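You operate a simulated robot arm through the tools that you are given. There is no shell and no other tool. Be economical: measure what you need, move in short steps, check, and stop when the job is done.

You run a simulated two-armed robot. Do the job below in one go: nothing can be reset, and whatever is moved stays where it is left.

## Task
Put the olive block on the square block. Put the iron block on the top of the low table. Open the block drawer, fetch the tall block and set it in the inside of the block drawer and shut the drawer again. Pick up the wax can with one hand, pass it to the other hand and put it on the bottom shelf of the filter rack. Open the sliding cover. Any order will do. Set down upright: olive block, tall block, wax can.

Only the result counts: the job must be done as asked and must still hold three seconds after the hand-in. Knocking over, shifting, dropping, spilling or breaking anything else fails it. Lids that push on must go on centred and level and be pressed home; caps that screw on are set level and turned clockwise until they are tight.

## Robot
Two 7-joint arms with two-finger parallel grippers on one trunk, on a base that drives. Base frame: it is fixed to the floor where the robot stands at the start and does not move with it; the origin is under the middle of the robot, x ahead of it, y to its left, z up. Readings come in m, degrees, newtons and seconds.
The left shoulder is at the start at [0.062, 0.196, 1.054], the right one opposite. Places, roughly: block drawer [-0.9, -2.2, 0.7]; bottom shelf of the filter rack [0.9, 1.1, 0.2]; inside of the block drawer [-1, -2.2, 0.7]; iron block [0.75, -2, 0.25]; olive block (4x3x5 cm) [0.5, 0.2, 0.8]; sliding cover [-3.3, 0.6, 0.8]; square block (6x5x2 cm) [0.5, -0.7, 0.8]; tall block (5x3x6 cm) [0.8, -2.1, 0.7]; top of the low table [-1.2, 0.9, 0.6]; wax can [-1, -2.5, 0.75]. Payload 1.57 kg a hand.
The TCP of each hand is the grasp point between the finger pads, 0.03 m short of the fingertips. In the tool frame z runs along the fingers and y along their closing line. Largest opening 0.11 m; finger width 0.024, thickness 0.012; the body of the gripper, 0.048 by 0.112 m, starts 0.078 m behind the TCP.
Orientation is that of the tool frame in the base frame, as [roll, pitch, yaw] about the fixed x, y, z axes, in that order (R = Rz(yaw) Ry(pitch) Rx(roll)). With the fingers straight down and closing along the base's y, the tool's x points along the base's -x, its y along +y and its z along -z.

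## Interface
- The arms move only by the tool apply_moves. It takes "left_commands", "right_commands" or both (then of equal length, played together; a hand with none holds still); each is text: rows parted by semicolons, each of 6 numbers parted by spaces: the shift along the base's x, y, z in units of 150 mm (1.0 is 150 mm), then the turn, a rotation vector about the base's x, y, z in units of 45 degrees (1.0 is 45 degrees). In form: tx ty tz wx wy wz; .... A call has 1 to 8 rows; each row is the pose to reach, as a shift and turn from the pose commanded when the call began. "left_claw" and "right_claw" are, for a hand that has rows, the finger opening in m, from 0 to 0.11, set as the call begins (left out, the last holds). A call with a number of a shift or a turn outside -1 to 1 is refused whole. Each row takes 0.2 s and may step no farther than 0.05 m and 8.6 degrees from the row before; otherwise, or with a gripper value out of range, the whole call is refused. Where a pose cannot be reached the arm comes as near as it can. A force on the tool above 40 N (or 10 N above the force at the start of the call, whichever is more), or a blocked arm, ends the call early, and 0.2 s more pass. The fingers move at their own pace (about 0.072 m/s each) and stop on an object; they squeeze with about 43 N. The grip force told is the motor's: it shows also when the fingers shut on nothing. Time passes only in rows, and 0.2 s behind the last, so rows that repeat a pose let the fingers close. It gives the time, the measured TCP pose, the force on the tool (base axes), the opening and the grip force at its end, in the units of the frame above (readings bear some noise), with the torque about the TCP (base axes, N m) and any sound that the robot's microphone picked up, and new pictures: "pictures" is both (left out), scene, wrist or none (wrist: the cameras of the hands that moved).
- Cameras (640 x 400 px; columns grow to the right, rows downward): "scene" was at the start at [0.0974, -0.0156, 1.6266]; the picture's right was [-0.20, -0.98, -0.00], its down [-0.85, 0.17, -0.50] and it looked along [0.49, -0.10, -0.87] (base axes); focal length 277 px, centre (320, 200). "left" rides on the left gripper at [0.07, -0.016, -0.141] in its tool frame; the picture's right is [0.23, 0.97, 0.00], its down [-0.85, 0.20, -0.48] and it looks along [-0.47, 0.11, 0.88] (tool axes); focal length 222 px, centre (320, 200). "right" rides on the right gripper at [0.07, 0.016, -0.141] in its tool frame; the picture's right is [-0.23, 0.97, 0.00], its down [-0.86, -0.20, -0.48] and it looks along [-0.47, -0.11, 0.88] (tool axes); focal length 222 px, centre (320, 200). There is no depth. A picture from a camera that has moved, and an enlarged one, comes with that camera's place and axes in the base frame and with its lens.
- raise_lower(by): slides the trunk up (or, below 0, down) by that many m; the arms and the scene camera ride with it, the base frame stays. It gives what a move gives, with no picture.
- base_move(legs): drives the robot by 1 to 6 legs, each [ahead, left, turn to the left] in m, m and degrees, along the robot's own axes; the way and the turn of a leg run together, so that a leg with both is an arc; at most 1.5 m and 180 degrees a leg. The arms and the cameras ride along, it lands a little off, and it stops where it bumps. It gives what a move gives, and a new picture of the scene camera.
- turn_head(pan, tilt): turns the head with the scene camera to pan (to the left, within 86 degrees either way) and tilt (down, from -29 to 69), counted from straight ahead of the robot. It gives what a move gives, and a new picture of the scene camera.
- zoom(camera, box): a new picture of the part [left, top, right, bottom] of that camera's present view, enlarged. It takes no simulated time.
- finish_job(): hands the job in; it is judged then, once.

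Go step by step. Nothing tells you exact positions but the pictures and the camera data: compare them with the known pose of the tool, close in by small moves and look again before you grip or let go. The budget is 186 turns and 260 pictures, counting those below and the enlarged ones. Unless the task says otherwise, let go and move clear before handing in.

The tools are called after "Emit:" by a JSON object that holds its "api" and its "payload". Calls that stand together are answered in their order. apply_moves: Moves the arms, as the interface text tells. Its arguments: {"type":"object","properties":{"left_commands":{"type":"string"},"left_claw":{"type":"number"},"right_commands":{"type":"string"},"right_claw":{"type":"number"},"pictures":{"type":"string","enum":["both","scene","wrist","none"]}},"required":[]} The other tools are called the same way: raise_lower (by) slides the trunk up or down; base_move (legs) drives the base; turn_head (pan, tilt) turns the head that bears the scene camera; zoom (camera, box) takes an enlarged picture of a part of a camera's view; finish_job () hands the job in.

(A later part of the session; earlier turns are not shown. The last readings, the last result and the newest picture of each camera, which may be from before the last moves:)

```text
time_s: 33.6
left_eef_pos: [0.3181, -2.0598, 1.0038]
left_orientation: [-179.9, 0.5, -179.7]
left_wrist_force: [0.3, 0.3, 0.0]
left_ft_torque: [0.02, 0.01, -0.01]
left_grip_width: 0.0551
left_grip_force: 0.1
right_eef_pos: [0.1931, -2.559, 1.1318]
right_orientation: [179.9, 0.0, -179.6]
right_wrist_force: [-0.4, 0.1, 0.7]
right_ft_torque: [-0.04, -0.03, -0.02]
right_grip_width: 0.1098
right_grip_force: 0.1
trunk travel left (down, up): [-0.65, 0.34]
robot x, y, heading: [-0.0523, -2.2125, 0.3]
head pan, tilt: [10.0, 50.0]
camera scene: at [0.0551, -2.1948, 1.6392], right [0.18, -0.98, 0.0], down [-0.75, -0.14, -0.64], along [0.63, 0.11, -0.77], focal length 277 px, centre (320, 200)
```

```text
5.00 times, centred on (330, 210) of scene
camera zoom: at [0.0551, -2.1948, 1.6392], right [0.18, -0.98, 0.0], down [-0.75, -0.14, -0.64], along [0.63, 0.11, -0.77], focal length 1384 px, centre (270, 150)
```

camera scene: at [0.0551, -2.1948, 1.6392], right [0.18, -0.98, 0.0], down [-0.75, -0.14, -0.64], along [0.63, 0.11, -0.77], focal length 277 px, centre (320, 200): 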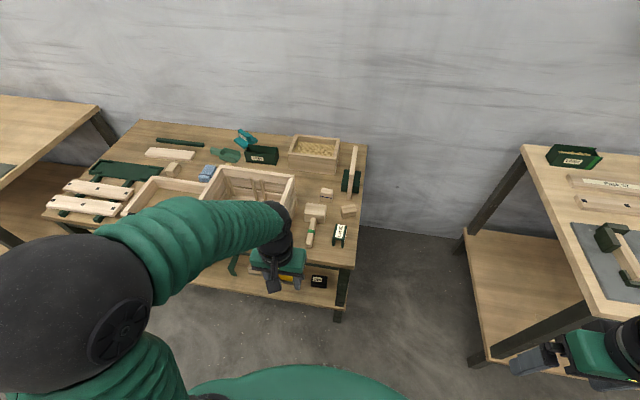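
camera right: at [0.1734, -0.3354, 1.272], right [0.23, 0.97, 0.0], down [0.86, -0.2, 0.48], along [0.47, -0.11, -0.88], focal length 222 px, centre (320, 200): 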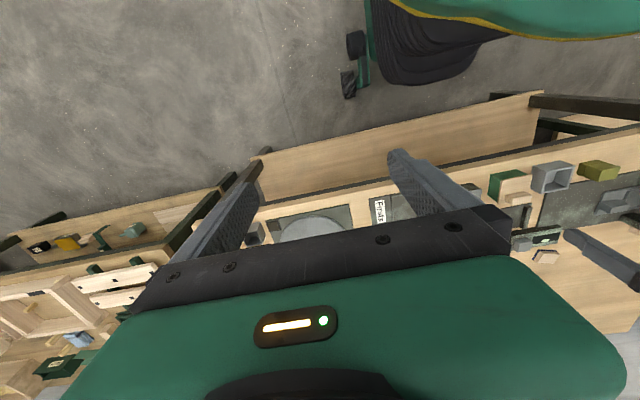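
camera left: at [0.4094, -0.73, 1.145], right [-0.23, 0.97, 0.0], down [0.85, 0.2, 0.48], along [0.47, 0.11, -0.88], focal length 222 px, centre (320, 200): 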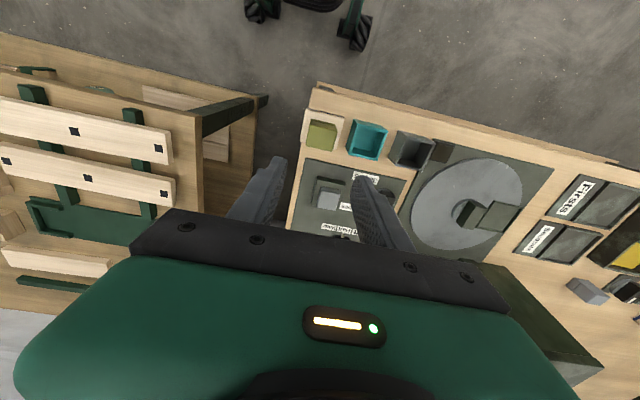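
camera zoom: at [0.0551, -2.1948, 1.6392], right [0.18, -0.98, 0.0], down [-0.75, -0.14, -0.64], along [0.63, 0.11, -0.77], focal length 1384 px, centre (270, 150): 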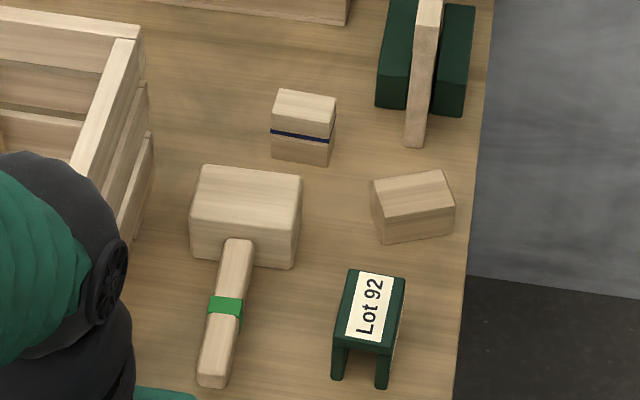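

The tall block is the upright one with the blue line. First the iron block: I turn the left hand 45° forward, drive a little closer and lower the trunk.

Emit:
{"api": "apply_moves", "payload": {"left_commands": "-0.1 0 0 0 -0.19 0; -0.2 0 0 0 -0.38 0; -0.3 0 0 0 -0.57 0; -0.4 0 0 0 -0.76 0; -0.4 0 0 0 -0.95 0; -0.4 0 0 0 -1 0; -0.4 0 0 0 -1 0", "left_claw": 0.105, "pictures": "none"}}

Emit:
{"api": "base_move", "payload": {"legs": [[0.12, 0, 0]]}}

Emit:
{"api": "raise_lower", "payload": {"by": -0.5}}

Emit:
{"api": "apply_moves", "payload": {"left_commands": "0 0 0 0 0 0", "pictures": "both"}}

```text
time_s: 35.2
left_eef_pos: [0.3753, -2.144, 1.0589]
left_orientation: [-179.7, 45.4, -179.6]
left_wrist_force: [0.0, 0.6, 0.9]
left_ft_torque: [-0.02, 0.01, -0.01]
left_grip_width: 0.1051
left_grip_force: 0.1
left hand out of reach, approached as far as the arm can: row 2, 3, 4, 5, 6, 7
right_eef_pos: [0.1928, -2.5608, 1.1313]
right_orientation: [179.9, 0.0, -179.6]
right_wrist_force: [-0.2, 0.4, 0.2]
right_ft_torque: [0.02, -0.03, 0.02]
right_grip_width: 0.1097
right_grip_force: 0.1
trunk travel left (down, up): [-0.65, 0.34]
robot x, y, heading: [-0.0543, -2.2111, -0.1]
head pan, tilt: [10.0, 50.0]
```

```text
time_s: 36.5
left_eef_pos: [0.4946, -2.1444, 1.0588]
left_orientation: [-179.7, 45.5, -179.6]
left_wrist_force: [0.7, 0.2, 0.1]
left_ft_torque: [0.0, -0.02, -0.03]
left_grip_width: 0.1049
left_grip_force: 0.0
right_eef_pos: [0.3128, -2.5623, 1.1317]
right_orientation: [179.8, 0.1, -179.5]
right_wrist_force: [-0.4, 0.0, -0.2]
right_ft_torque: [-0.02, -0.03, -0.02]
right_grip_width: 0.1099
right_grip_force: 0.1
trunk travel left (down, up): [-0.65, 0.34]
robot x, y, heading: [0.0698, -2.2135, 0.4]
head pan, tilt: [10.0, 50.0]
camera scene: at [0.1731, -2.197, 1.6395], right [0.18, -0.98, 0.0], down [-0.75, -0.14, -0.64], along [0.63, 0.12, -0.77], focal length 277 px, centre (320, 200)
```

scene: 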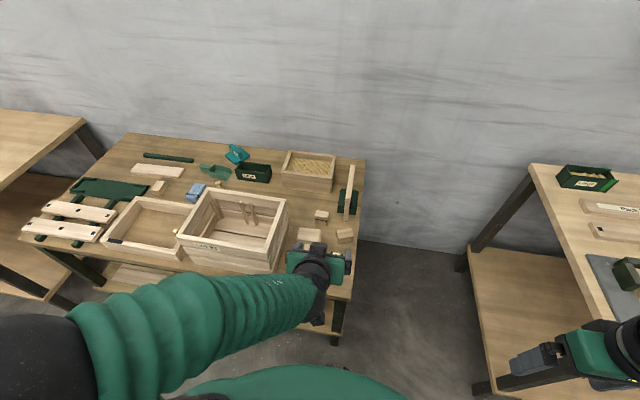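

```text
refused: -0.5 is not a number from -0.4 to 0.4
```

```text
time_s: 36.9
left_eef_pos: [0.4949, -2.144, 1.0585]
left_orientation: [-179.7, 45.4, -179.6]
left_wrist_force: [-0.5, -0.5, 0.6]
left_ft_torque: [-0.01, 0.01, -0.01]
left_grip_width: 0.105
left_grip_force: 0.0
right_eef_pos: [0.3133, -2.5611, 1.1315]
right_orientation: [180.0, 0.0, -179.6]
right_wrist_force: [0.4, 0.3, -0.1]
right_ft_torque: [-0.04, -0.02, 0.02]
right_grip_width: 0.1099
right_grip_force: 0.0
trunk travel left (down, up): [-0.65, 0.34]
robot x, y, heading: [0.0712, -2.2073, 0.0]
head pan, tilt: [10.0, 50.0]
camera scene: at [0.1741, -2.1968, 1.6394], right [0.18, -0.98, 0.0], down [-0.75, -0.14, -0.64], along [0.63, 0.12, -0.77], focal length 277 px, centre (320, 200)
camera left: at [0.3451, -2.161, 1.1076], right [-0.16, 0.97, -0.17], down [0.26, 0.2, 0.94], along [0.95, 0.11, -0.29], focal length 222 px, centre (320, 200)
```

scene: 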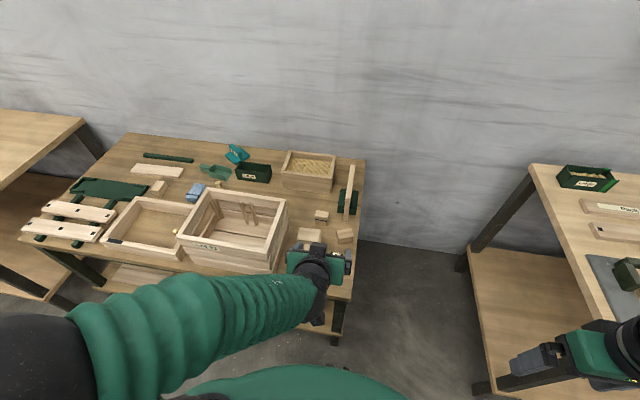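
left: 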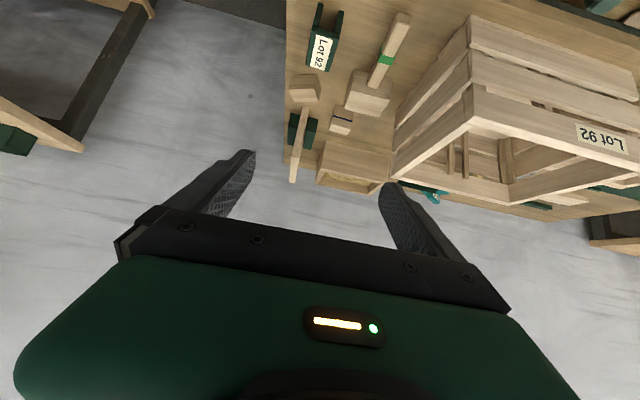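

The hand would meet the table edge on the way down, so I back off first and then lower the trunk in two steps.

Emit:
{"api": "base_move", "payload": {"legs": [[-0.22, 0, 0]]}}

Emit:
{"api": "raise_lower", "payload": {"by": -0.4}}

Emit:
{"api": "raise_lower", "payload": {"by": -0.15}}

Emit:
{"api": "apply_moves", "payload": {"left_commands": "0 0 -0.2 0 0 0; 0 0 -0.4 0 0 0; 0 0 -0.6 0 0 0; 0 0 -0.6 0 0 0", "pictures": "both"}}

```text
time_s: 38.5
left_eef_pos: [0.279, -2.144, 1.0573]
left_orientation: [-179.7, 45.1, -179.3]
left_wrist_force: [0.0, 0.9, 0.0]
left_ft_torque: [-0.01, 0.02, -0.04]
left_grip_width: 0.1052
left_grip_force: 0.0
right_eef_pos: [0.0983, -2.5608, 1.131]
right_orientation: [179.9, -0.1, -179.4]
right_wrist_force: [0.4, 0.4, 0.1]
right_ft_torque: [-0.04, -0.01, -0.01]
right_grip_width: 0.1101
right_grip_force: 0.2
trunk travel left (down, up): [-0.65, 0.34]
robot x, y, heading: [-0.1512, -2.2119, 0.6]
head pan, tilt: [10.0, 50.0]
camera scene: at [-0.0404, -2.1977, 1.639], right [0.18, -0.98, 0.0], down [-0.76, -0.14, -0.64], along [0.63, 0.12, -0.77], focal length 277 px, centre (320, 200)
```

scene: 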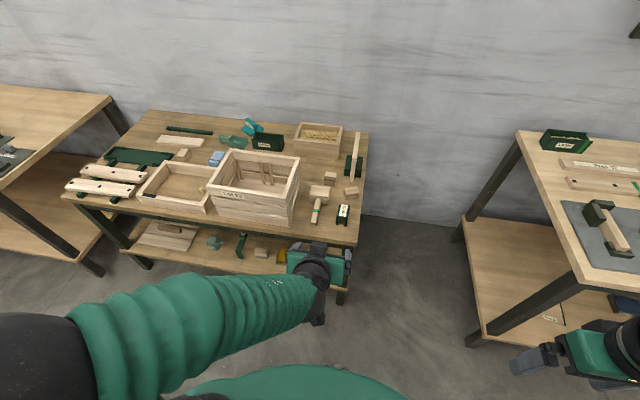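

```text
time_s: 40.6
left_eef_pos: [0.2805, -2.1352, 0.8624]
left_orientation: [-179.5, 44.9, -177.9]
left_wrist_force: [-1.4, -0.4, -0.5]
left_ft_torque: [0.0, -0.13, -0.02]
left_grip_width: 0.1051
left_grip_force: 0.0
right_eef_pos: [0.0241, -2.4977, 0.871]
right_orientation: [168.7, -12.2, -178.5]
right_wrist_force: [9.9, -18.0, 70.9]
right_ft_torque: [3.88, 0.71, -0.4]
right_grip_width: 0.1043
right_grip_force: 0.1
trunk travel left (down, up): [-0.458, 0.532]
robot x, y, heading: [-0.1507, -2.2079, 0.3]
head pan, tilt: [10.0, 50.0]
stopped: the force on the tool passed its limit at 97 N (the readings are from after the stop); the commanded pose is now the measured one
```

```text
time_s: 40.9
left_eef_pos: [0.2791, -2.1357, 0.8634]
left_orientation: [-179.4, 44.9, -177.7]
left_wrist_force: [0.2, -0.1, -0.2]
left_ft_torque: [-0.02, -0.04, -0.04]
left_grip_width: 0.1051
left_grip_force: 0.0
right_eef_pos: [0.0232, -2.4986, 0.8726]
right_orientation: [168.6, -12.3, -178.7]
right_wrist_force: [15.0, -21.8, 67.5]
right_ft_torque: [3.77, 0.69, -0.6]
right_grip_width: 0.1038
right_grip_force: 0.1
trunk travel left (down, up): [-0.458, 0.532]
robot x, y, heading: [-0.15, -2.2105, 0.3]
head pan, tilt: [10.0, 50.0]
stopped: the force on the tool passed its limit at 112 N (the readings are from after the stop); the commanded pose is now the measured one
```

```text
time_s: 41.6
left_eef_pos: [0.2873, -2.1422, 0.7871]
left_orientation: [-179.6, 44.9, -177.8]
left_wrist_force: [0.4, 0.5, 0.0]
left_ft_torque: [-0.02, -0.02, 0.0]
left_grip_width: 0.105
left_grip_force: 0.1
left hand out of reach, approached as far as the arm can: row 1, 2, 3
right_eef_pos: [0.0227, -2.498, 0.8714]
right_orientation: [168.6, -12.4, -178.7]
right_wrist_force: [15.3, -20.3, 60.2]
right_ft_torque: [3.41, 0.53, -0.66]
right_grip_width: 0.1035
right_grip_force: 0.0
trunk travel left (down, up): [-0.458, 0.532]
robot x, y, heading: [-0.1482, -2.2129, 0.4]
head pan, tilt: [10.0, 50.0]
stopped in row 3 (right hand): the force on the tool passed its limit at 84 N (the readings are from after the stop); the commanded pose is now the measured one
camera scene: at [-0.0425, -2.1974, 1.4471], right [0.18, -0.98, 0.0], down [-0.75, -0.14, -0.64], along [0.63, 0.12, -0.77], focal length 277 px, centre (320, 200)
camera left: at [0.1392, -2.1628, 0.8386], right [-0.19, 0.97, -0.17], down [0.26, 0.21, 0.94], along [0.95, 0.14, -0.3], focal length 222 px, centre (320, 200)
```

scene: 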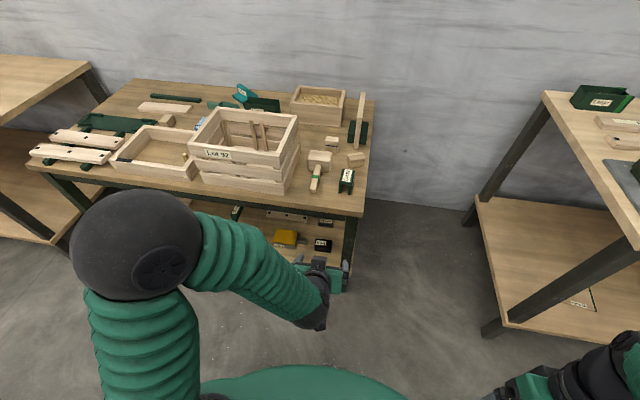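
left: 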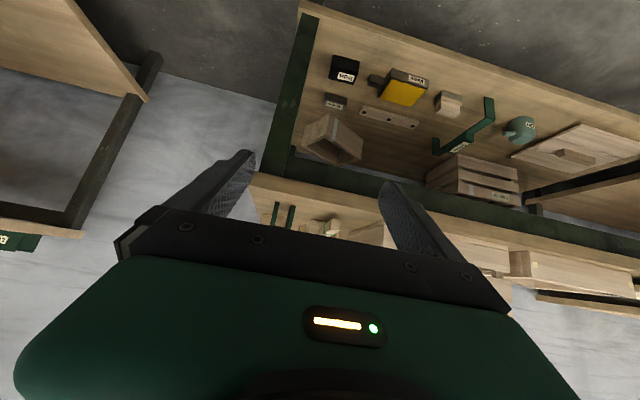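

The right hand has met something on the way down. I look before moving on.

Emit:
{"api": "zoom", "payload": {"camera": "right", "box": [0, 0, 640, 400]}}

Emit:
{"api": "turn_head", "payload": {"pan": -50, "tilt": 69}}

```text
1.00 times, centred on (320, 200) of right (not enlarged: the box is as wide or as high as the picture)
camera zoom: at [-0.0147, -2.5098, 1.0246], right [0.24, 0.96, 0.14], down [0.93, -0.27, 0.24], along [0.27, 0.07, -0.96], focal length 222 px, centre (320, 200)
```

zoom: 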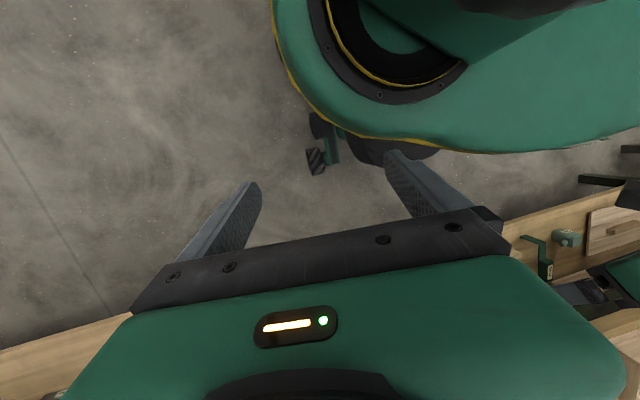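

```text
time_s: 42.9
left_eef_pos: [0.2876, -2.1416, 0.7874]
left_orientation: [-179.5, 44.7, -177.8]
left_wrist_force: [-0.2, 0.4, -0.6]
left_ft_torque: [0.01, 0.01, 0.04]
left_grip_width: 0.1051
left_grip_force: 0.0
right_eef_pos: [0.024, -2.4981, 0.8719]
right_orientation: [168.7, -12.3, -178.7]
right_wrist_force: [14.6, -20.6, 72.2]
right_ft_torque: [4.1, 0.73, -0.6]
right_grip_width: 0.1038
right_grip_force: 0.1
trunk travel left (down, up): [-0.458, 0.532]
robot x, y, heading: [-0.1517, -2.2094, 0.3]
head pan, tilt: [-50.0, 68.8]
camera scene: at [-0.0828, -2.2541, 1.4253], right [-0.76, -0.65, 0.0], down [-0.61, 0.71, -0.36], along [0.23, -0.28, -0.93], focal length 277 px, centre (320, 200)
```

scene: 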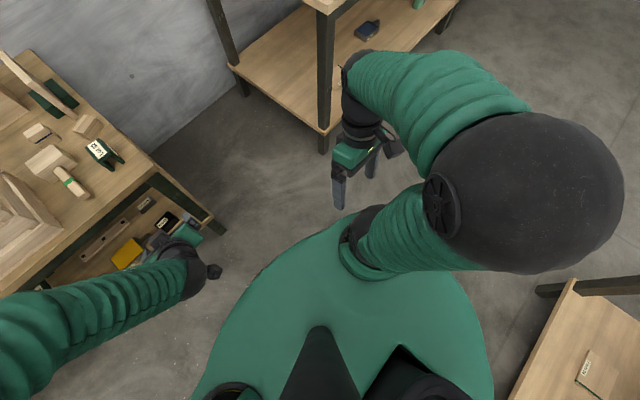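

The right finger presses on the robot's own body disc. I lift it off and swing it outward.

Emit:
{"api": "apply_moves", "payload": {"right_commands": "0 0 0.2 0 0 0; 0 0 0.5 0 0 0; 0.2 -0.2 0.5 0 0 0; 0.4 -0.4 0.5 0 0 0; 0.6 -0.6 0.5 0 0 0; 0.8 -0.8 0.5 0 0 0; 0.8 -0.8 0.5 0 0 0", "pictures": "scene"}}

```text
time_s: 44.5
left_eef_pos: [0.2867, -2.1415, 0.7889]
left_orientation: [-179.5, 44.7, -177.8]
left_wrist_force: [0.2, -0.9, 0.5]
left_ft_torque: [-0.01, 0.0, 0.01]
left_grip_width: 0.1053
left_grip_force: 0.1
right_eef_pos: [0.1402, -2.6188, 0.9464]
right_orientation: [168.7, -12.2, -178.6]
right_wrist_force: [-0.5, 0.7, 1.0]
right_ft_torque: [-0.02, -0.02, 0.0]
right_grip_width: 0.1097
right_grip_force: 0.1
right hand out of reach, approached as far as the arm can: row 1, 2
trunk travel left (down, up): [-0.458, 0.532]
robot x, y, heading: [-0.1519, -2.2094, 0.2]
head pan, tilt: [-50.0, 68.8]
camera scene: at [-0.0833, -2.2547, 1.425], right [-0.76, -0.65, 0.0], down [-0.6, 0.71, -0.36], along [0.23, -0.27, -0.93], focal length 277 px, centre (320, 200)
```

scene: 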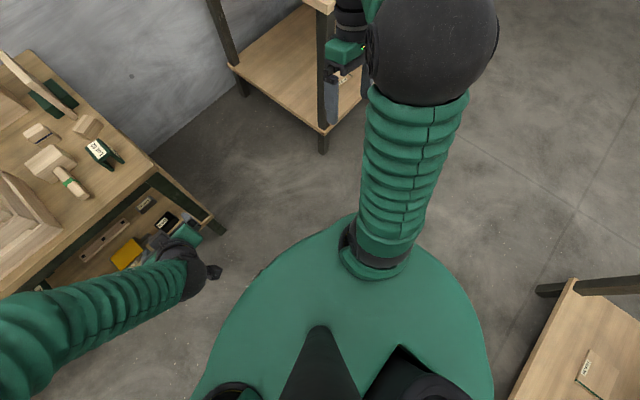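

Emit:
{"api": "apply_moves", "payload": {"right_commands": "0 0 0 -0.12 -0.13 0; 0 0 0 -0.247 -0.273 0; 0 0 0 -0.247 -0.273 0", "pictures": "none"}}

Emit:
{"api": "raise_lower", "payload": {"by": -0.2}}

Emit:
{"api": "turn_head", "payload": {"pan": 10, "tilt": 50}}

```text
time_s: 45.3
left_eef_pos: [0.2873, -2.1418, 0.7869]
left_orientation: [-179.6, 44.7, -177.9]
left_wrist_force: [-0.5, 0.0, -0.6]
left_ft_torque: [-0.02, 0.02, 0.02]
left_grip_width: 0.1048
left_grip_force: 0.1
right_eef_pos: [0.1434, -2.6184, 0.9457]
right_orientation: [-180.0, 0.0, -179.8]
right_wrist_force: [0.9, -0.7, 0.7]
right_ft_torque: [0.0, 0.03, -0.01]
right_grip_width: 0.1102
right_grip_force: 0.0
trunk travel left (down, up): [-0.458, 0.532]
robot x, y, heading: [-0.1531, -2.2105, 0.5]
head pan, tilt: [-50.0, 68.8]
```

```text
time_s: 47.5
left_eef_pos: [0.287, -2.1421, 0.586]
left_orientation: [-179.5, 44.7, -177.8]
left_wrist_force: [-0.3, 1.4, 0.3]
left_ft_torque: [0.01, -0.01, -0.02]
left_grip_width: 0.1048
left_grip_force: 0.0
right_eef_pos: [0.1427, -2.6194, 0.746]
right_orientation: [179.9, 0.0, -179.8]
right_wrist_force: [0.1, -0.7, -0.2]
right_ft_torque: [0.01, -0.03, 0.0]
right_grip_width: 0.1101
right_grip_force: 0.2
trunk travel left (down, up): [-0.258, 0.732]
robot x, y, heading: [-0.1493, -2.2096, 0.4]
head pan, tilt: [-50.0, 68.8]
```

```text
time_s: 48.8
left_eef_pos: [0.2875, -2.1426, 0.5873]
left_orientation: [-179.6, 44.9, -177.7]
left_wrist_force: [-0.2, 0.3, 0.2]
left_ft_torque: [-0.01, -0.01, -0.01]
left_grip_width: 0.1051
left_grip_force: 0.0
right_eef_pos: [0.1423, -2.6171, 0.7453]
right_orientation: [179.9, -0.2, -179.9]
right_wrist_force: [-0.3, 0.2, -0.5]
right_ft_torque: [-0.04, -0.02, -0.03]
right_grip_width: 0.11
right_grip_force: 0.1
trunk travel left (down, up): [-0.258, 0.732]
robot x, y, heading: [-0.1496, -2.212, 0.3]
head pan, tilt: [10.0, 50.0]
camera scene: at [-0.0432, -2.1979, 1.247], right [0.18, -0.98, 0.0], down [-0.75, -0.14, -0.64], along [0.63, 0.12, -0.77], focal length 277 px, centre (320, 200)
```

scene: 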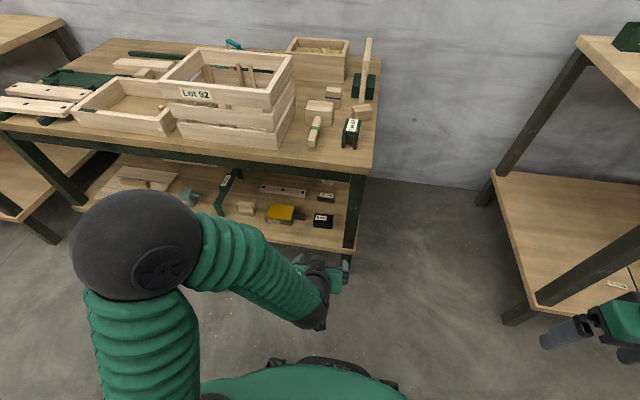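

Emit:
{"api": "raise_lower", "payload": {"by": -0.12}}

Emit:
{"api": "apply_moves", "payload": {"left_commands": "0 0 -0.25 0 0 0; 0.1 0.1 -0.5 0 0 0; 0.2 0.15 -0.75 0 0 0; 0.3 0.15 -1 0 0 0; 0.3 0.15 -1 0 0 0", "pictures": "both"}}

```text
time_s: 50.3
left_eef_pos: [0.2871, -2.1421, 0.4673]
left_orientation: [-179.6, 44.7, -177.8]
left_wrist_force: [-0.3, 0.2, -0.6]
left_ft_torque: [0.03, 0.01, 0.01]
left_grip_width: 0.105
left_grip_force: 0.0
right_eef_pos: [0.1408, -2.6187, 0.6265]
right_orientation: [-180.0, -0.1, -179.9]
right_wrist_force: [-0.1, 0.3, -1.0]
right_ft_torque: [-0.02, 0.0, 0.0]
right_grip_width: 0.1103
right_grip_force: 0.0
trunk travel left (down, up): [-0.138, 0.852]
robot x, y, heading: [-0.1502, -2.2085, 0.4]
head pan, tilt: [10.0, 50.0]
```

```text
time_s: 51.5
left_eef_pos: [0.3304, -2.1193, 0.3191]
left_orientation: [-179.5, 44.9, -177.8]
left_wrist_force: [0.2, 0.5, -0.4]
left_ft_torque: [-0.03, -0.01, 0.01]
left_grip_width: 0.1048
left_grip_force: 0.1
right_eef_pos: [0.1414, -2.6175, 0.6253]
right_orientation: [179.9, -0.1, -179.8]
right_wrist_force: [0.5, -0.2, -0.2]
right_ft_torque: [0.01, 0.01, 0.01]
right_grip_width: 0.1097
right_grip_force: 0.0
trunk travel left (down, up): [-0.138, 0.852]
robot x, y, heading: [-0.1477, -2.2124, 0.5]
head pan, tilt: [10.0, 50.0]
camera scene: at [-0.0429, -2.1976, 1.1269], right [0.18, -0.98, 0.0], down [-0.75, -0.14, -0.64], along [0.63, 0.12, -0.77], focal length 277 px, centre (320, 200)
camera left: at [0.1814, -2.1408, 0.3697], right [-0.19, 0.97, -0.17], down [0.26, 0.21, 0.94], along [0.95, 0.14, -0.3], focal length 222 px, centre (320, 200)
```

scene: 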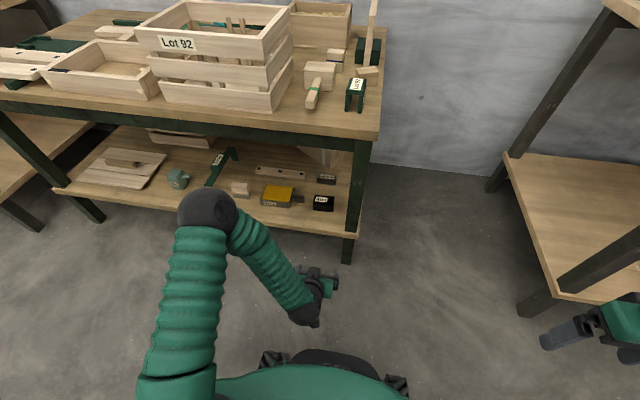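
left: 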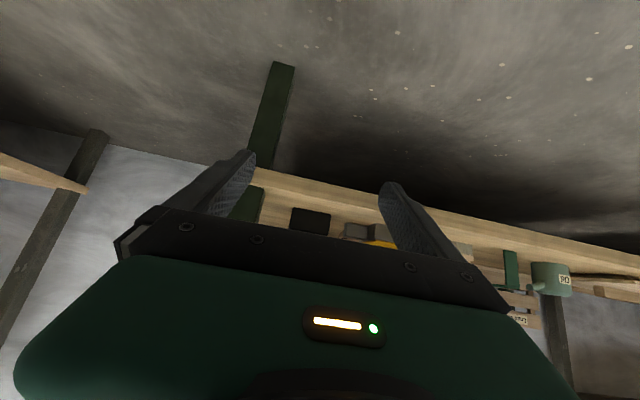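

Emit:
{"api": "zoom", "payload": {"camera": "left", "box": [260, 160, 400, 250]}}

Emit:
{"api": "zoom", "payload": {"camera": "scene", "box": [280, 160, 380, 240]}}

```text
4.44 times, centred on (330, 205) of left
camera zoom: at [0.1814, -2.1408, 0.3697], right [-0.19, 0.97, -0.17], down [0.26, 0.21, 0.94], along [0.95, 0.14, -0.3], focal length 987 px, centre (276, 178)
```

zoom: 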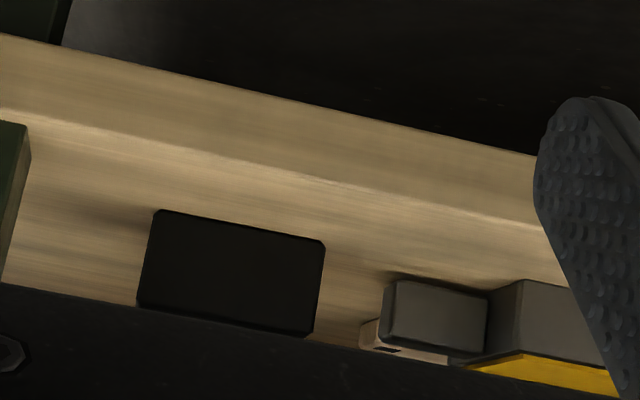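

```text
5.00 times, centred on (330, 200) of scene
camera zoom: at [-0.0429, -2.1976, 1.1269], right [0.18, -0.98, 0.0], down [-0.75, -0.14, -0.64], along [0.63, 0.12, -0.77], focal length 1384 px, centre (270, 200)
```

zoom: 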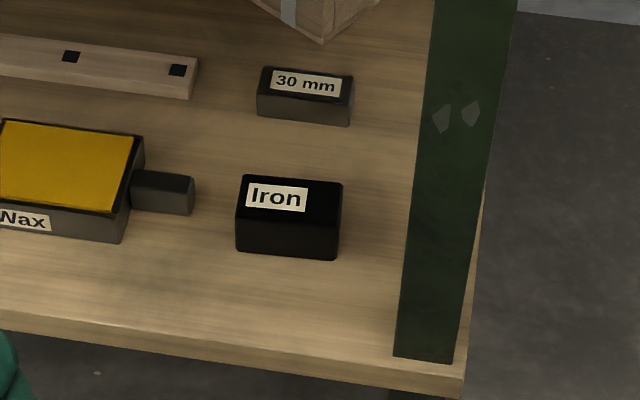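

Iron block: front face x 0.614, y -2.089, shelf at 0.259, top 0.302. I align the left hand's y and yaw, drive 0.15 m ahead and check.

Emit:
{"api": "apply_moves", "payload": {"left_commands": "0 0.2 0.1 0 0 -0.05; 0 0.2 0.1 0 0 -0.05", "pictures": "none"}}

Emit:
{"api": "base_move", "payload": {"legs": [[0.15, 0, -0.4]]}}

Emit:
{"api": "apply_moves", "payload": {"left_commands": "0 0 0 0 0 0", "pictures": "wrist"}}

```text
time_s: 52.1
left_eef_pos: [0.3314, -2.0884, 0.3339]
left_orientation: [-179.4, 44.9, 179.9]
left_wrist_force: [-0.6, 0.1, -0.2]
left_ft_torque: [0.01, 0.01, -0.03]
left_grip_width: 0.1049
left_grip_force: 0.0
right_eef_pos: [0.1425, -2.6183, 0.6247]
right_orientation: [-180.0, -0.1, -179.8]
right_wrist_force: [0.1, -0.3, 1.4]
right_ft_torque: [0.0, -0.03, -0.02]
right_grip_width: 0.1099
right_grip_force: 0.1
trunk travel left (down, up): [-0.138, 0.852]
robot x, y, heading: [-0.1524, -2.2117, 0.5]
head pan, tilt: [10.0, 50.0]
```

```text
time_s: 53.5
left_eef_pos: [0.4767, -2.0917, 0.3333]
left_orientation: [-179.3, 44.7, 179.3]
left_wrist_force: [1.0, 0.0, 0.0]
left_ft_torque: [0.0, 0.01, 0.01]
left_grip_width: 0.1053
left_grip_force: 0.0
right_eef_pos: [0.283, -2.6205, 0.6259]
right_orientation: [180.0, -0.1, 179.6]
right_wrist_force: [-0.1, 0.4, 1.1]
right_ft_torque: [0.0, -0.02, 0.01]
right_grip_width: 0.1099
right_grip_force: 0.0
trunk travel left (down, up): [-0.138, 0.852]
robot x, y, heading: [-0.0007, -2.2144, -0.1]
head pan, tilt: [10.0, 50.0]
camera scene: at [0.1023, -2.198, 1.1269], right [0.17, -0.99, 0.0], down [-0.76, -0.13, -0.64], along [0.63, 0.11, -0.77], focal length 277 px, centre (320, 200)
```

scene: 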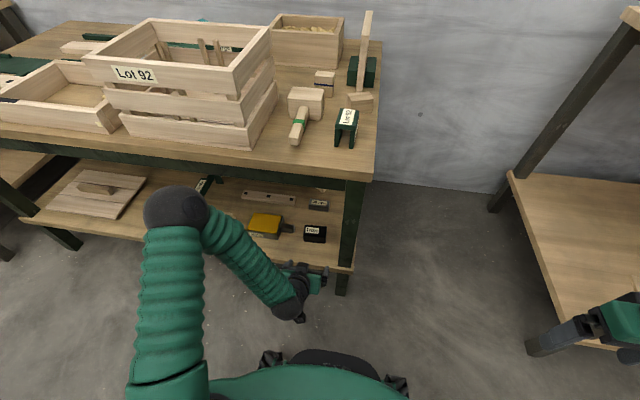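

```text
time_s: 53.9
left_eef_pos: [0.4763, -2.0938, 0.333]
left_orientation: [-179.6, 44.8, 179.4]
left_wrist_force: [0.8, 0.1, -0.2]
left_ft_torque: [-0.04, 0.03, -0.01]
left_grip_width: 0.1054
left_grip_force: 0.1
right_eef_pos: [0.2822, -2.6208, 0.627]
right_orientation: [180.0, 0.0, 179.6]
right_wrist_force: [0.2, -0.6, -0.1]
right_ft_torque: [0.02, -0.03, 0.02]
right_grip_width: 0.1102
right_grip_force: 0.0
trunk travel left (down, up): [-0.138, 0.852]
robot x, y, heading: [-0.0079, -2.2141, -0.5]
head pan, tilt: [10.0, 50.0]
camera left: at [0.3268, -2.1068, 0.3844], right [-0.15, 0.98, -0.17], down [0.27, 0.2, 0.94], along [0.95, 0.09, -0.3], focal length 222 px, centre (320, 200)
```

left: 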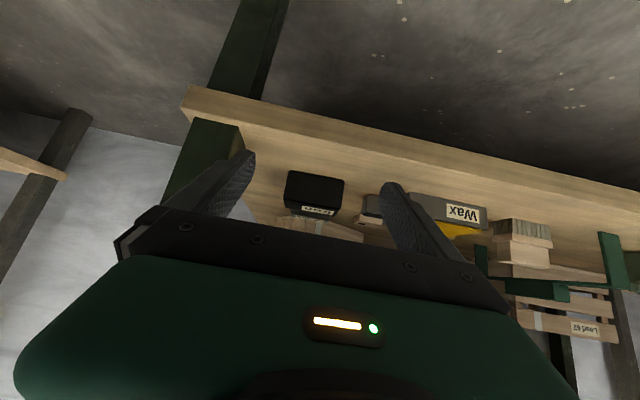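

Emit:
{"api": "apply_moves", "payload": {"left_commands": "0.25 0.02 -0.05 0 0 0; 0.5 0.03 -0.1 0 0 0; 0.65 0.03 -0.15 0 0 0; 0.65 0.03 -0.15 0 0 0", "left_claw": 0.098, "pictures": "both"}}

Emit:
{"api": "zoom", "payload": {"camera": "left", "box": [200, 90, 440, 240]}}

Emit:
{"api": "zoom", "payload": {"camera": "scene", "box": [240, 190, 360, 290]}}

```text
time_s: 54.9
left_eef_pos: [0.5749, -2.0887, 0.3122]
left_orientation: [-179.5, 44.9, 179.5]
left_wrist_force: [0.6, 1.0, -0.3]
left_ft_torque: [-0.01, -0.02, -0.02]
left_grip_width: 0.0978
left_grip_force: 0.1
right_eef_pos: [0.2836, -2.6208, 0.6251]
right_orientation: [180.0, 0.0, 179.6]
right_wrist_force: [0.2, 0.1, -1.0]
right_ft_torque: [-0.03, 0.0, -0.02]
right_grip_width: 0.1099
right_grip_force: 0.0
trunk travel left (down, up): [-0.138, 0.852]
robot x, y, heading: [-0.0069, -2.2119, -0.2]
head pan, tilt: [10.0, 50.0]
camera scene: at [0.102, -2.1978, 1.1269], right [0.17, -0.99, 0.0], down [-0.76, -0.13, -0.64], along [0.63, 0.11, -0.77], focal length 277 px, centre (320, 200)
camera left: at [0.4251, -2.1013, 0.3623], right [-0.14, 0.98, -0.17], down [0.27, 0.2, 0.94], along [0.95, 0.09, -0.3], focal length 222 px, centre (320, 200)
```

scene: 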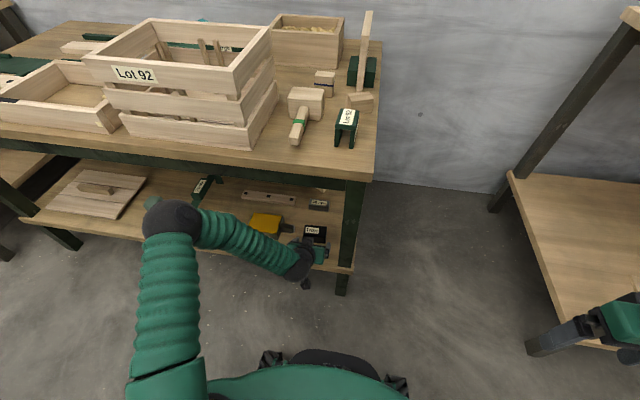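
left: 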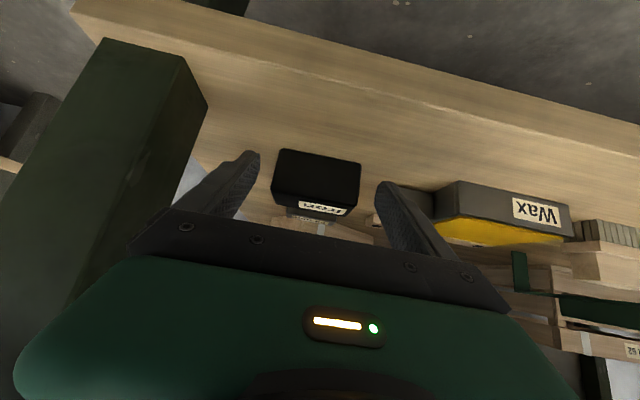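

```text
2.67 times, centred on (320, 165) of left
camera zoom: at [0.4251, -2.1013, 0.3623], right [-0.14, 0.98, -0.17], down [0.27, 0.2, 0.94], along [0.95, 0.09, -0.3], focal length 592 px, centre (320, 293)
```

zoom: 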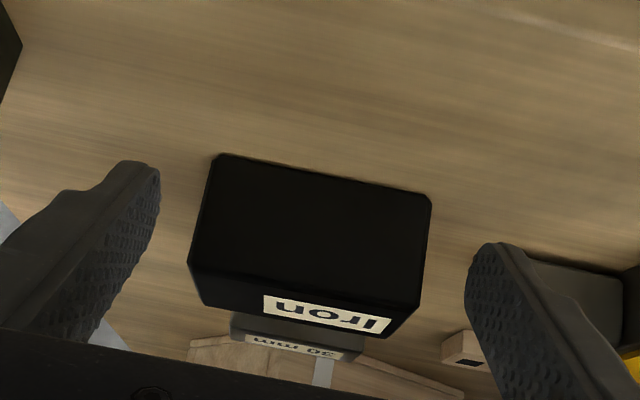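

```text
4.00 times, centred on (300, 240) of scene
camera zoom: at [0.102, -2.1978, 1.1269], right [0.17, -0.99, 0.0], down [-0.76, -0.13, -0.64], along [0.63, 0.11, -0.77], focal length 1108 px, centre (400, 40)
```

zoom: 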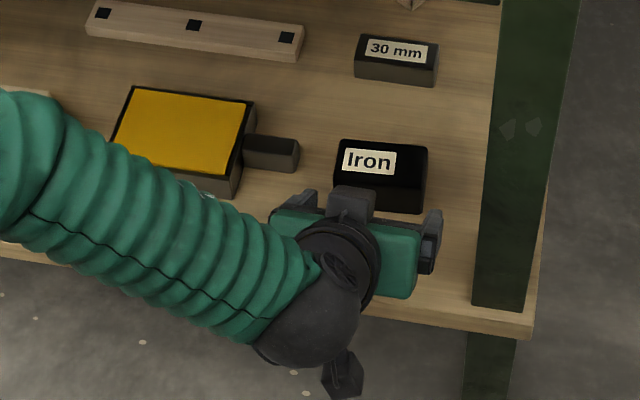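

Emit:
{"api": "apply_moves", "payload": {"left_commands": "0.15 0 -0.05 0 0 0; 0.3 0 -0.1 0 0 0; 0.39 0 -0.11 0 0 0; 0.39 0 -0.11 0 0 0", "pictures": "wrist"}}

Emit:
{"api": "zoom", "payload": {"camera": "left", "box": [200, 90, 440, 240]}}

```text
time_s: 55.9
left_eef_pos: [0.6335, -2.0895, 0.2926]
left_orientation: [-179.5, 44.9, 179.3]
left_wrist_force: [0.3, 0.5, -0.1]
left_ft_torque: [0.01, 0.01, -0.01]
left_grip_width: 0.0983
left_grip_force: 0.0
right_eef_pos: [0.283, -2.6206, 0.626]
right_orientation: [-180.0, 0.0, 179.6]
right_wrist_force: [0.5, -0.9, -0.3]
right_ft_torque: [0.0, 0.01, -0.01]
right_grip_width: 0.1101
right_grip_force: 0.0
trunk travel left (down, up): [-0.138, 0.852]
robot x, y, heading: [-0.009, -2.2131, -0.1]
head pan, tilt: [10.0, 50.0]
camera left: at [0.483, -2.1027, 0.3444], right [-0.14, 0.98, -0.17], down [0.27, 0.2, 0.94], along [0.95, 0.09, -0.3], focal length 222 px, centre (320, 200)
```

left: 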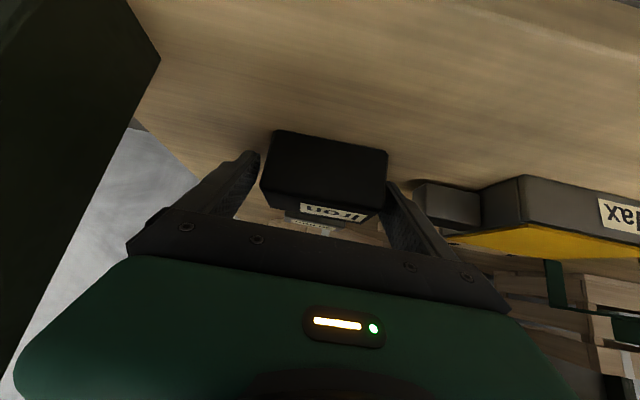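

```text
2.67 times, centred on (320, 165) of left
camera zoom: at [0.483, -2.1027, 0.3444], right [-0.14, 0.98, -0.17], down [0.27, 0.2, 0.94], along [0.95, 0.09, -0.3], focal length 592 px, centre (320, 293)
```

zoom: 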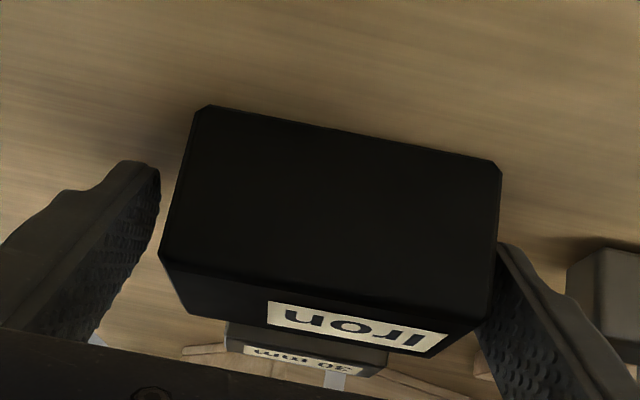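

Emit:
{"api": "apply_moves", "payload": {"left_commands": "0 0.01 0 0 0 0; 0 0.01 0 0 0 0; 0 0.01 0 0 0 0", "left_claw": 0.0, "pictures": "none"}}

Emit:
{"api": "apply_moves", "payload": {"left_commands": "0 0 0.08 0 0 0; -0.02 0 0.15 0 0 0; -0.02 0 0.15 0 0 0", "pictures": "wrist"}}

```text
time_s: 56.6
left_eef_pos: [0.6323, -2.0875, 0.2948]
left_orientation: [-179.7, 44.8, 179.4]
left_wrist_force: [-1.5, 1.9, 0.3]
left_ft_torque: [0.45, -0.18, 0.1]
left_grip_width: 0.0801
left_grip_force: 43.1
right_eef_pos: [0.2824, -2.6195, 0.6265]
right_orientation: [179.9, 0.0, 179.5]
right_wrist_force: [1.1, -0.3, 0.7]
right_ft_torque: [0.01, -0.01, 0.01]
right_grip_width: 0.1102
right_grip_force: 0.1
trunk travel left (down, up): [-0.138, 0.852]
robot x, y, heading: [-0.008, -2.2121, -0.1]
head pan, tilt: [10.0, 50.0]
```

```text
time_s: 57.5
left_eef_pos: [0.6304, -2.0868, 0.3151]
left_orientation: [-179.5, 44.7, 179.4]
left_wrist_force: [-0.4, -0.4, -10.1]
left_ft_torque: [-0.02, -0.01, 0.02]
left_grip_width: 0.0798
left_grip_force: 43.2
right_eef_pos: [0.2823, -2.6193, 0.626]
right_orientation: [-180.0, 0.0, 179.6]
right_wrist_force: [-0.5, -0.1, 0.5]
right_ft_torque: [-0.01, -0.01, -0.03]
right_grip_width: 0.1098
right_grip_force: 0.1
trunk travel left (down, up): [-0.138, 0.852]
robot x, y, heading: [-0.0072, -2.2088, -0.2]
head pan, tilt: [10.0, 50.0]
camera left: at [0.4807, -2.1008, 0.3671], right [-0.15, 0.98, -0.17], down [0.27, 0.2, 0.94], along [0.95, 0.09, -0.3], focal length 222 px, centre (320, 200)
```

left: 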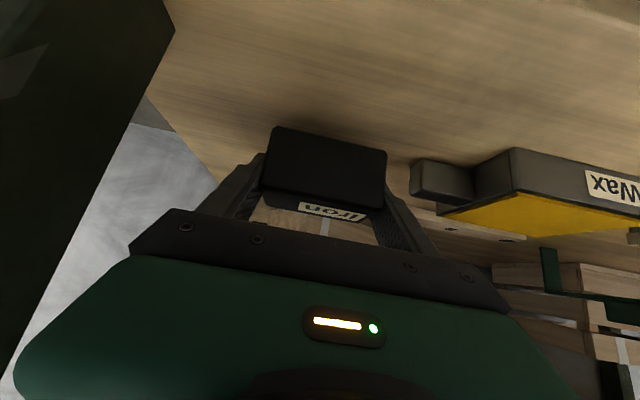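

The iron block is held (about 1 kg). I back out from under the table, raise the trunk and look around for the way.

Emit:
{"api": "base_move", "payload": {"legs": [[-0.3, 0.0, 0]]}}

Emit:
{"api": "raise_lower", "payload": {"by": 0.4}}

Emit:
{"api": "turn_head", "payload": {"pan": 86, "tilt": 25}}

Emit:
{"api": "turn_head", "payload": {"pan": -86, "tilt": 25}}

```text
time_s: 59.5
left_eef_pos: [0.3293, -2.0891, 0.3158]
left_orientation: [-179.5, 44.8, 179.1]
left_wrist_force: [-0.3, -0.6, -9.2]
left_ft_torque: [-0.03, 0.0, 0.01]
left_grip_width: 0.0799
left_grip_force: 43.3
right_eef_pos: [-0.0219, -2.6188, 0.626]
right_orientation: [180.0, -0.1, 179.3]
right_wrist_force: [0.6, 0.5, 1.1]
right_ft_torque: [-0.03, -0.05, 0.0]
right_grip_width: 0.1101
right_grip_force: 0.0
trunk travel left (down, up): [-0.138, 0.852]
robot x, y, heading: [-0.3098, -2.2083, -0.3]
head pan, tilt: [10.0, 50.0]
camera scene: at [-0.199, -2.1964, 1.1267], right [0.16, -0.99, 0.0], down [-0.76, -0.13, -0.64], along [0.63, 0.11, -0.77], focal length 277 px, centre (320, 200)
```

scene: 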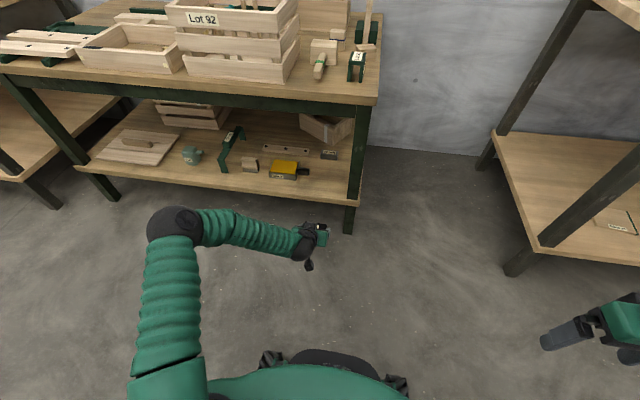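

```text
time_s: 63.3
left_eef_pos: [0.3303, -2.0889, 0.717]
left_orientation: [-179.5, 44.8, 179.1]
left_wrist_force: [0.7, -0.2, -10.0]
left_ft_torque: [-0.01, 0.01, -0.03]
left_grip_width: 0.0797
left_grip_force: 42.6
right_eef_pos: [-0.0231, -2.6196, 1.0271]
right_orientation: [-179.9, 0.0, 179.1]
right_wrist_force: [-0.8, 0.0, 0.1]
right_ft_torque: [0.01, -0.02, 0.0]
right_grip_width: 0.1101
right_grip_force: 0.0
trunk travel left (down, up): [-0.538, 0.452]
robot x, y, heading: [-0.3046, -2.2096, -0.2]
head pan, tilt: [10.0, 50.0]
```

```text
time_s: 64.8
left_eef_pos: [0.3312, -2.0896, 0.7177]
left_orientation: [-179.6, 44.9, 179.0]
left_wrist_force: [0.2, 0.7, -9.9]
left_ft_torque: [-0.04, 0.02, -0.01]
left_grip_width: 0.08
left_grip_force: 43.8
right_eef_pos: [-0.0218, -2.6206, 1.0263]
right_orientation: [-179.9, 0.0, 179.2]
right_wrist_force: [-0.4, -0.3, -0.6]
right_ft_torque: [-0.04, 0.01, 0.02]
right_grip_width: 0.1099
right_grip_force: 0.1
trunk travel left (down, up): [-0.538, 0.452]
robot x, y, heading: [-0.3074, -2.2099, -0.4]
head pan, tilt: [85.9, 25.0]
camera scene: at [-0.2656, -2.1172, 1.5644], right [1.0, -0.08, 0.0], down [-0.04, -0.42, -0.91], along [0.07, 0.9, -0.42], focal length 277 px, centre (320, 200)
```

scene: 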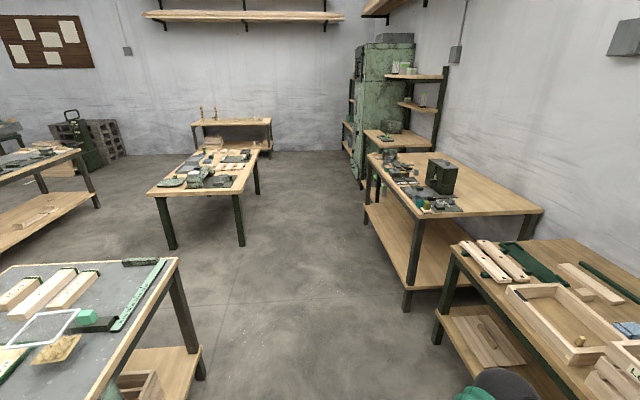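

```text
time_s: 67.4
left_eef_pos: [0.33, -2.0895, 0.7178]
left_orientation: [-179.4, 44.8, 179.1]
left_wrist_force: [-0.5, -0.2, -9.9]
left_ft_torque: [0.01, 0.0, 0.0]
left_grip_width: 0.0798
left_grip_force: 43.6
right_eef_pos: [-0.0215, -2.6207, 1.0269]
right_orientation: [-179.9, -0.1, 179.2]
right_wrist_force: [-0.3, 0.5, 0.2]
right_ft_torque: [0.02, -0.01, -0.01]
right_grip_width: 0.1099
right_grip_force: 0.1
trunk travel left (down, up): [-0.538, 0.452]
robot x, y, heading: [-0.3075, -2.2102, -0.5]
head pan, tilt: [-85.9, 25.0]
camera scene: at [-0.2673, -2.3012, 1.5644], right [-1.0, -0.06, 0.0], down [-0.03, 0.42, -0.91], along [0.05, -0.9, -0.42], focal length 277 px, centre (320, 200)
```

scene: 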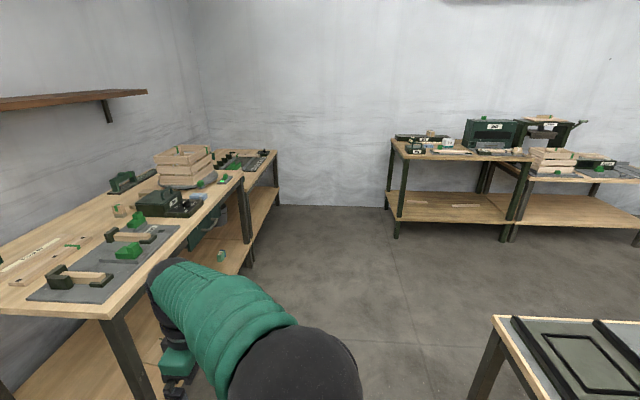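

The low table stands at about x -1.6 to -0.75, y from 0.2 on; the long table with the drawer has its front edge at x -0.9. I turn left and drive toward the low table.

Emit:
{"api": "base_move", "payload": {"legs": [[0, 0, 90], [1.3, 0, 0], [0.3, 0, 0]]}}

Emit:
{"api": "turn_head", "payload": {"pan": 25, "tilt": 35}}

```text
time_s: 79.3
left_eef_pos: [-0.3931, 0.0145, 0.7158]
left_orientation: [-179.4, 44.8, -91.4]
left_wrist_force: [-0.3, 0.6, -9.2]
left_ft_torque: [-0.05, 0.0, 0.0]
left_grip_width: 0.0798
left_grip_force: 42.7
right_eef_pos: [0.1352, -0.3402, 1.026]
right_orientation: [-179.9, 0.0, -91.2]
right_wrist_force: [0.8, 0.2, 0.4]
right_ft_torque: [0.02, -0.02, 0.04]
right_grip_width: 0.1099
right_grip_force: 0.0
trunk travel left (down, up): [-0.538, 0.452]
robot x, y, heading: [-0.2788, -0.6255, 88.8]
head pan, tilt: [-85.9, 25.0]
camera scene: at [-0.1859, -0.5828, 1.5644], right [0.05, -1.0, 0.0], down [-0.42, -0.03, -0.91], along [0.9, 0.05, -0.42], focal length 277 px, centre (320, 200)
```

scene: 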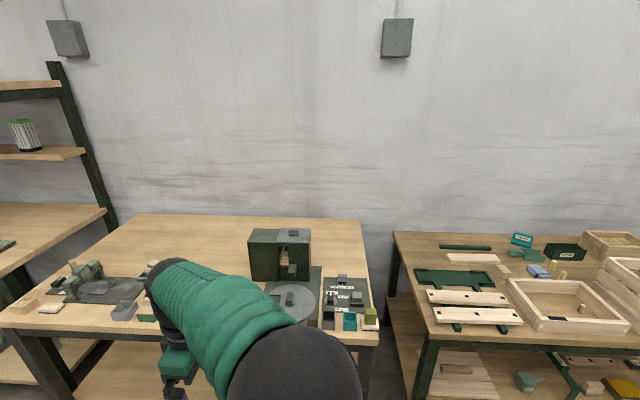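

```text
time_s: 81.2
left_eef_pos: [-0.3935, 0.0138, 0.7177]
left_orientation: [-179.5, 44.8, -91.4]
left_wrist_force: [1.2, 0.1, -9.7]
left_ft_torque: [-0.02, -0.02, 0.02]
left_grip_width: 0.0798
left_grip_force: 43.0
right_eef_pos: [0.1346, -0.3416, 1.0272]
right_orientation: [-179.9, 0.1, -91.3]
right_wrist_force: [-0.8, -0.7, -0.1]
right_ft_torque: [-0.01, 0.01, -0.01]
right_grip_width: 0.1103
right_grip_force: 0.1
trunk travel left (down, up): [-0.538, 0.452]
robot x, y, heading: [-0.274, -0.6246, 88.9]
head pan, tilt: [25.0, 35.0]
camera scene: at [-0.3139, -0.5069, 1.5484], right [0.91, 0.41, 0.0], down [0.23, -0.53, -0.82], along [-0.33, 0.75, -0.58], focal length 277 px, centre (320, 200)
```

scene: 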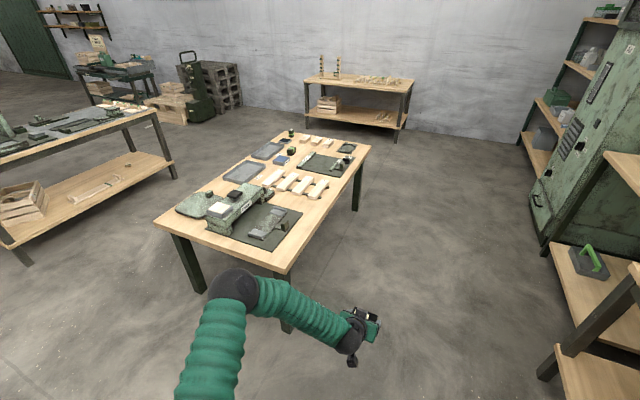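

Emit:
{"api": "zoom", "payload": {"camera": "scene", "box": [140, 110, 400, 280]}}

```text
2.35 times, centred on (270, 195) of scene
camera zoom: at [-0.3139, -0.5069, 1.5484], right [0.91, 0.41, 0.0], down [0.23, -0.53, -0.82], along [-0.33, 0.75, -0.58], focal length 652 px, centre (438, 212)
```

zoom: 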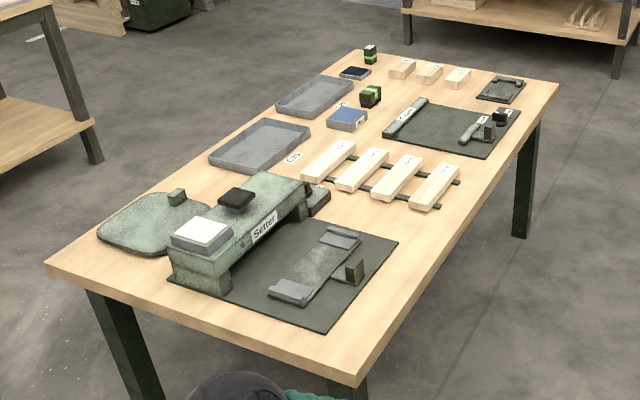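

The free strip on the low table's right side (x -0.89 to -0.78, y about 0.2 to 0.7) suits the iron block. I drive round to face it from the +x side.

Emit:
{"api": "base_move", "payload": {"legs": [[0.35, -0.2, 0], [0, 0, 91], [0, -0.8, 0]]}}

Emit:
{"api": "turn_head", "payload": {"pan": 10, "tilt": 50}}

```text
time_s: 91.5
left_eef_pos: [-0.7348, 0.3728, 0.7175]
left_orientation: [-179.3, 44.9, 2.2]
left_wrist_force: [0.1, 1.1, -9.5]
left_ft_torque: [0.01, -0.04, 0.02]
left_grip_width: 0.0799
left_grip_force: 43.1
right_eef_pos: [-0.4106, 0.9213, 1.0277]
right_orientation: [-179.9, 0.2, 2.2]
right_wrist_force: [-0.8, 0.1, -0.6]
right_ft_torque: [0.0, 0.05, -0.01]
right_grip_width: 0.1098
right_grip_force: 0.2
trunk travel left (down, up): [-0.538, 0.452]
robot x, y, heading: [-0.1059, 0.5284, -177.6]
head pan, tilt: [25.0, 35.0]
camera scene: at [-0.2191, 0.4823, 1.5483], right [-0.46, 0.89, 0.0], down [0.51, 0.27, -0.82], along [-0.72, -0.38, -0.58], focal length 277 px, centre (320, 200)
```

scene: 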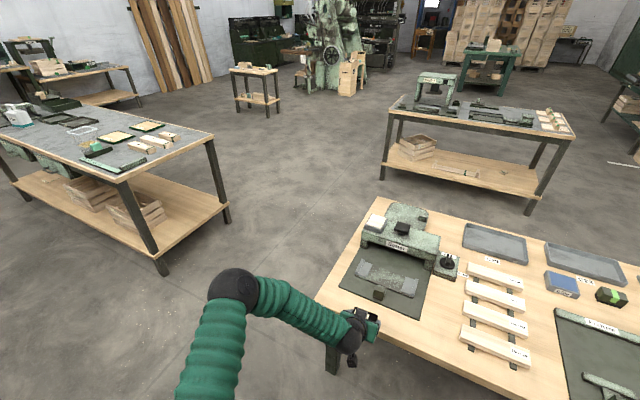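

```text
time_s: 92.3
left_eef_pos: [-0.7327, 0.3751, 0.7182]
left_orientation: [-179.6, 44.9, 2.2]
left_wrist_force: [-0.4, 0.6, -9.4]
left_ft_torque: [0.01, -0.06, -0.01]
left_grip_width: 0.0797
left_grip_force: 42.8
right_eef_pos: [-0.4089, 0.9235, 1.0274]
right_orientation: [179.9, 0.2, 2.1]
right_wrist_force: [0.5, -0.1, -0.6]
right_ft_torque: [0.01, 0.02, -0.01]
right_grip_width: 0.1099
right_grip_force: 0.1
trunk travel left (down, up): [-0.538, 0.452]
robot x, y, heading: [-0.1032, 0.5267, -177.5]
head pan, tilt: [10.0, 50.0]
camera scene: at [-0.216, 0.5092, 1.5267], right [-0.22, 0.98, 0.0], down [0.75, 0.17, -0.64], along [-0.63, -0.14, -0.77], focal length 277 px, centre (320, 200)
```

scene: 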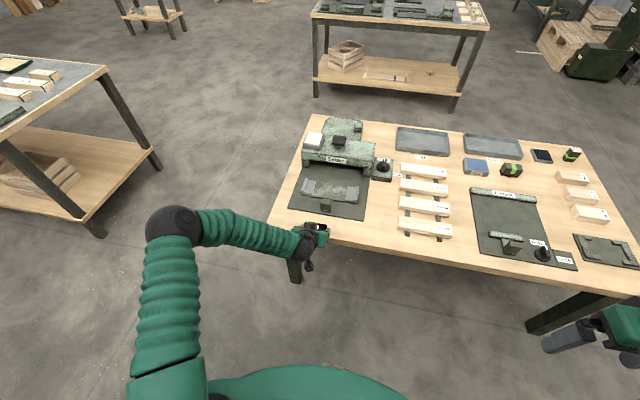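

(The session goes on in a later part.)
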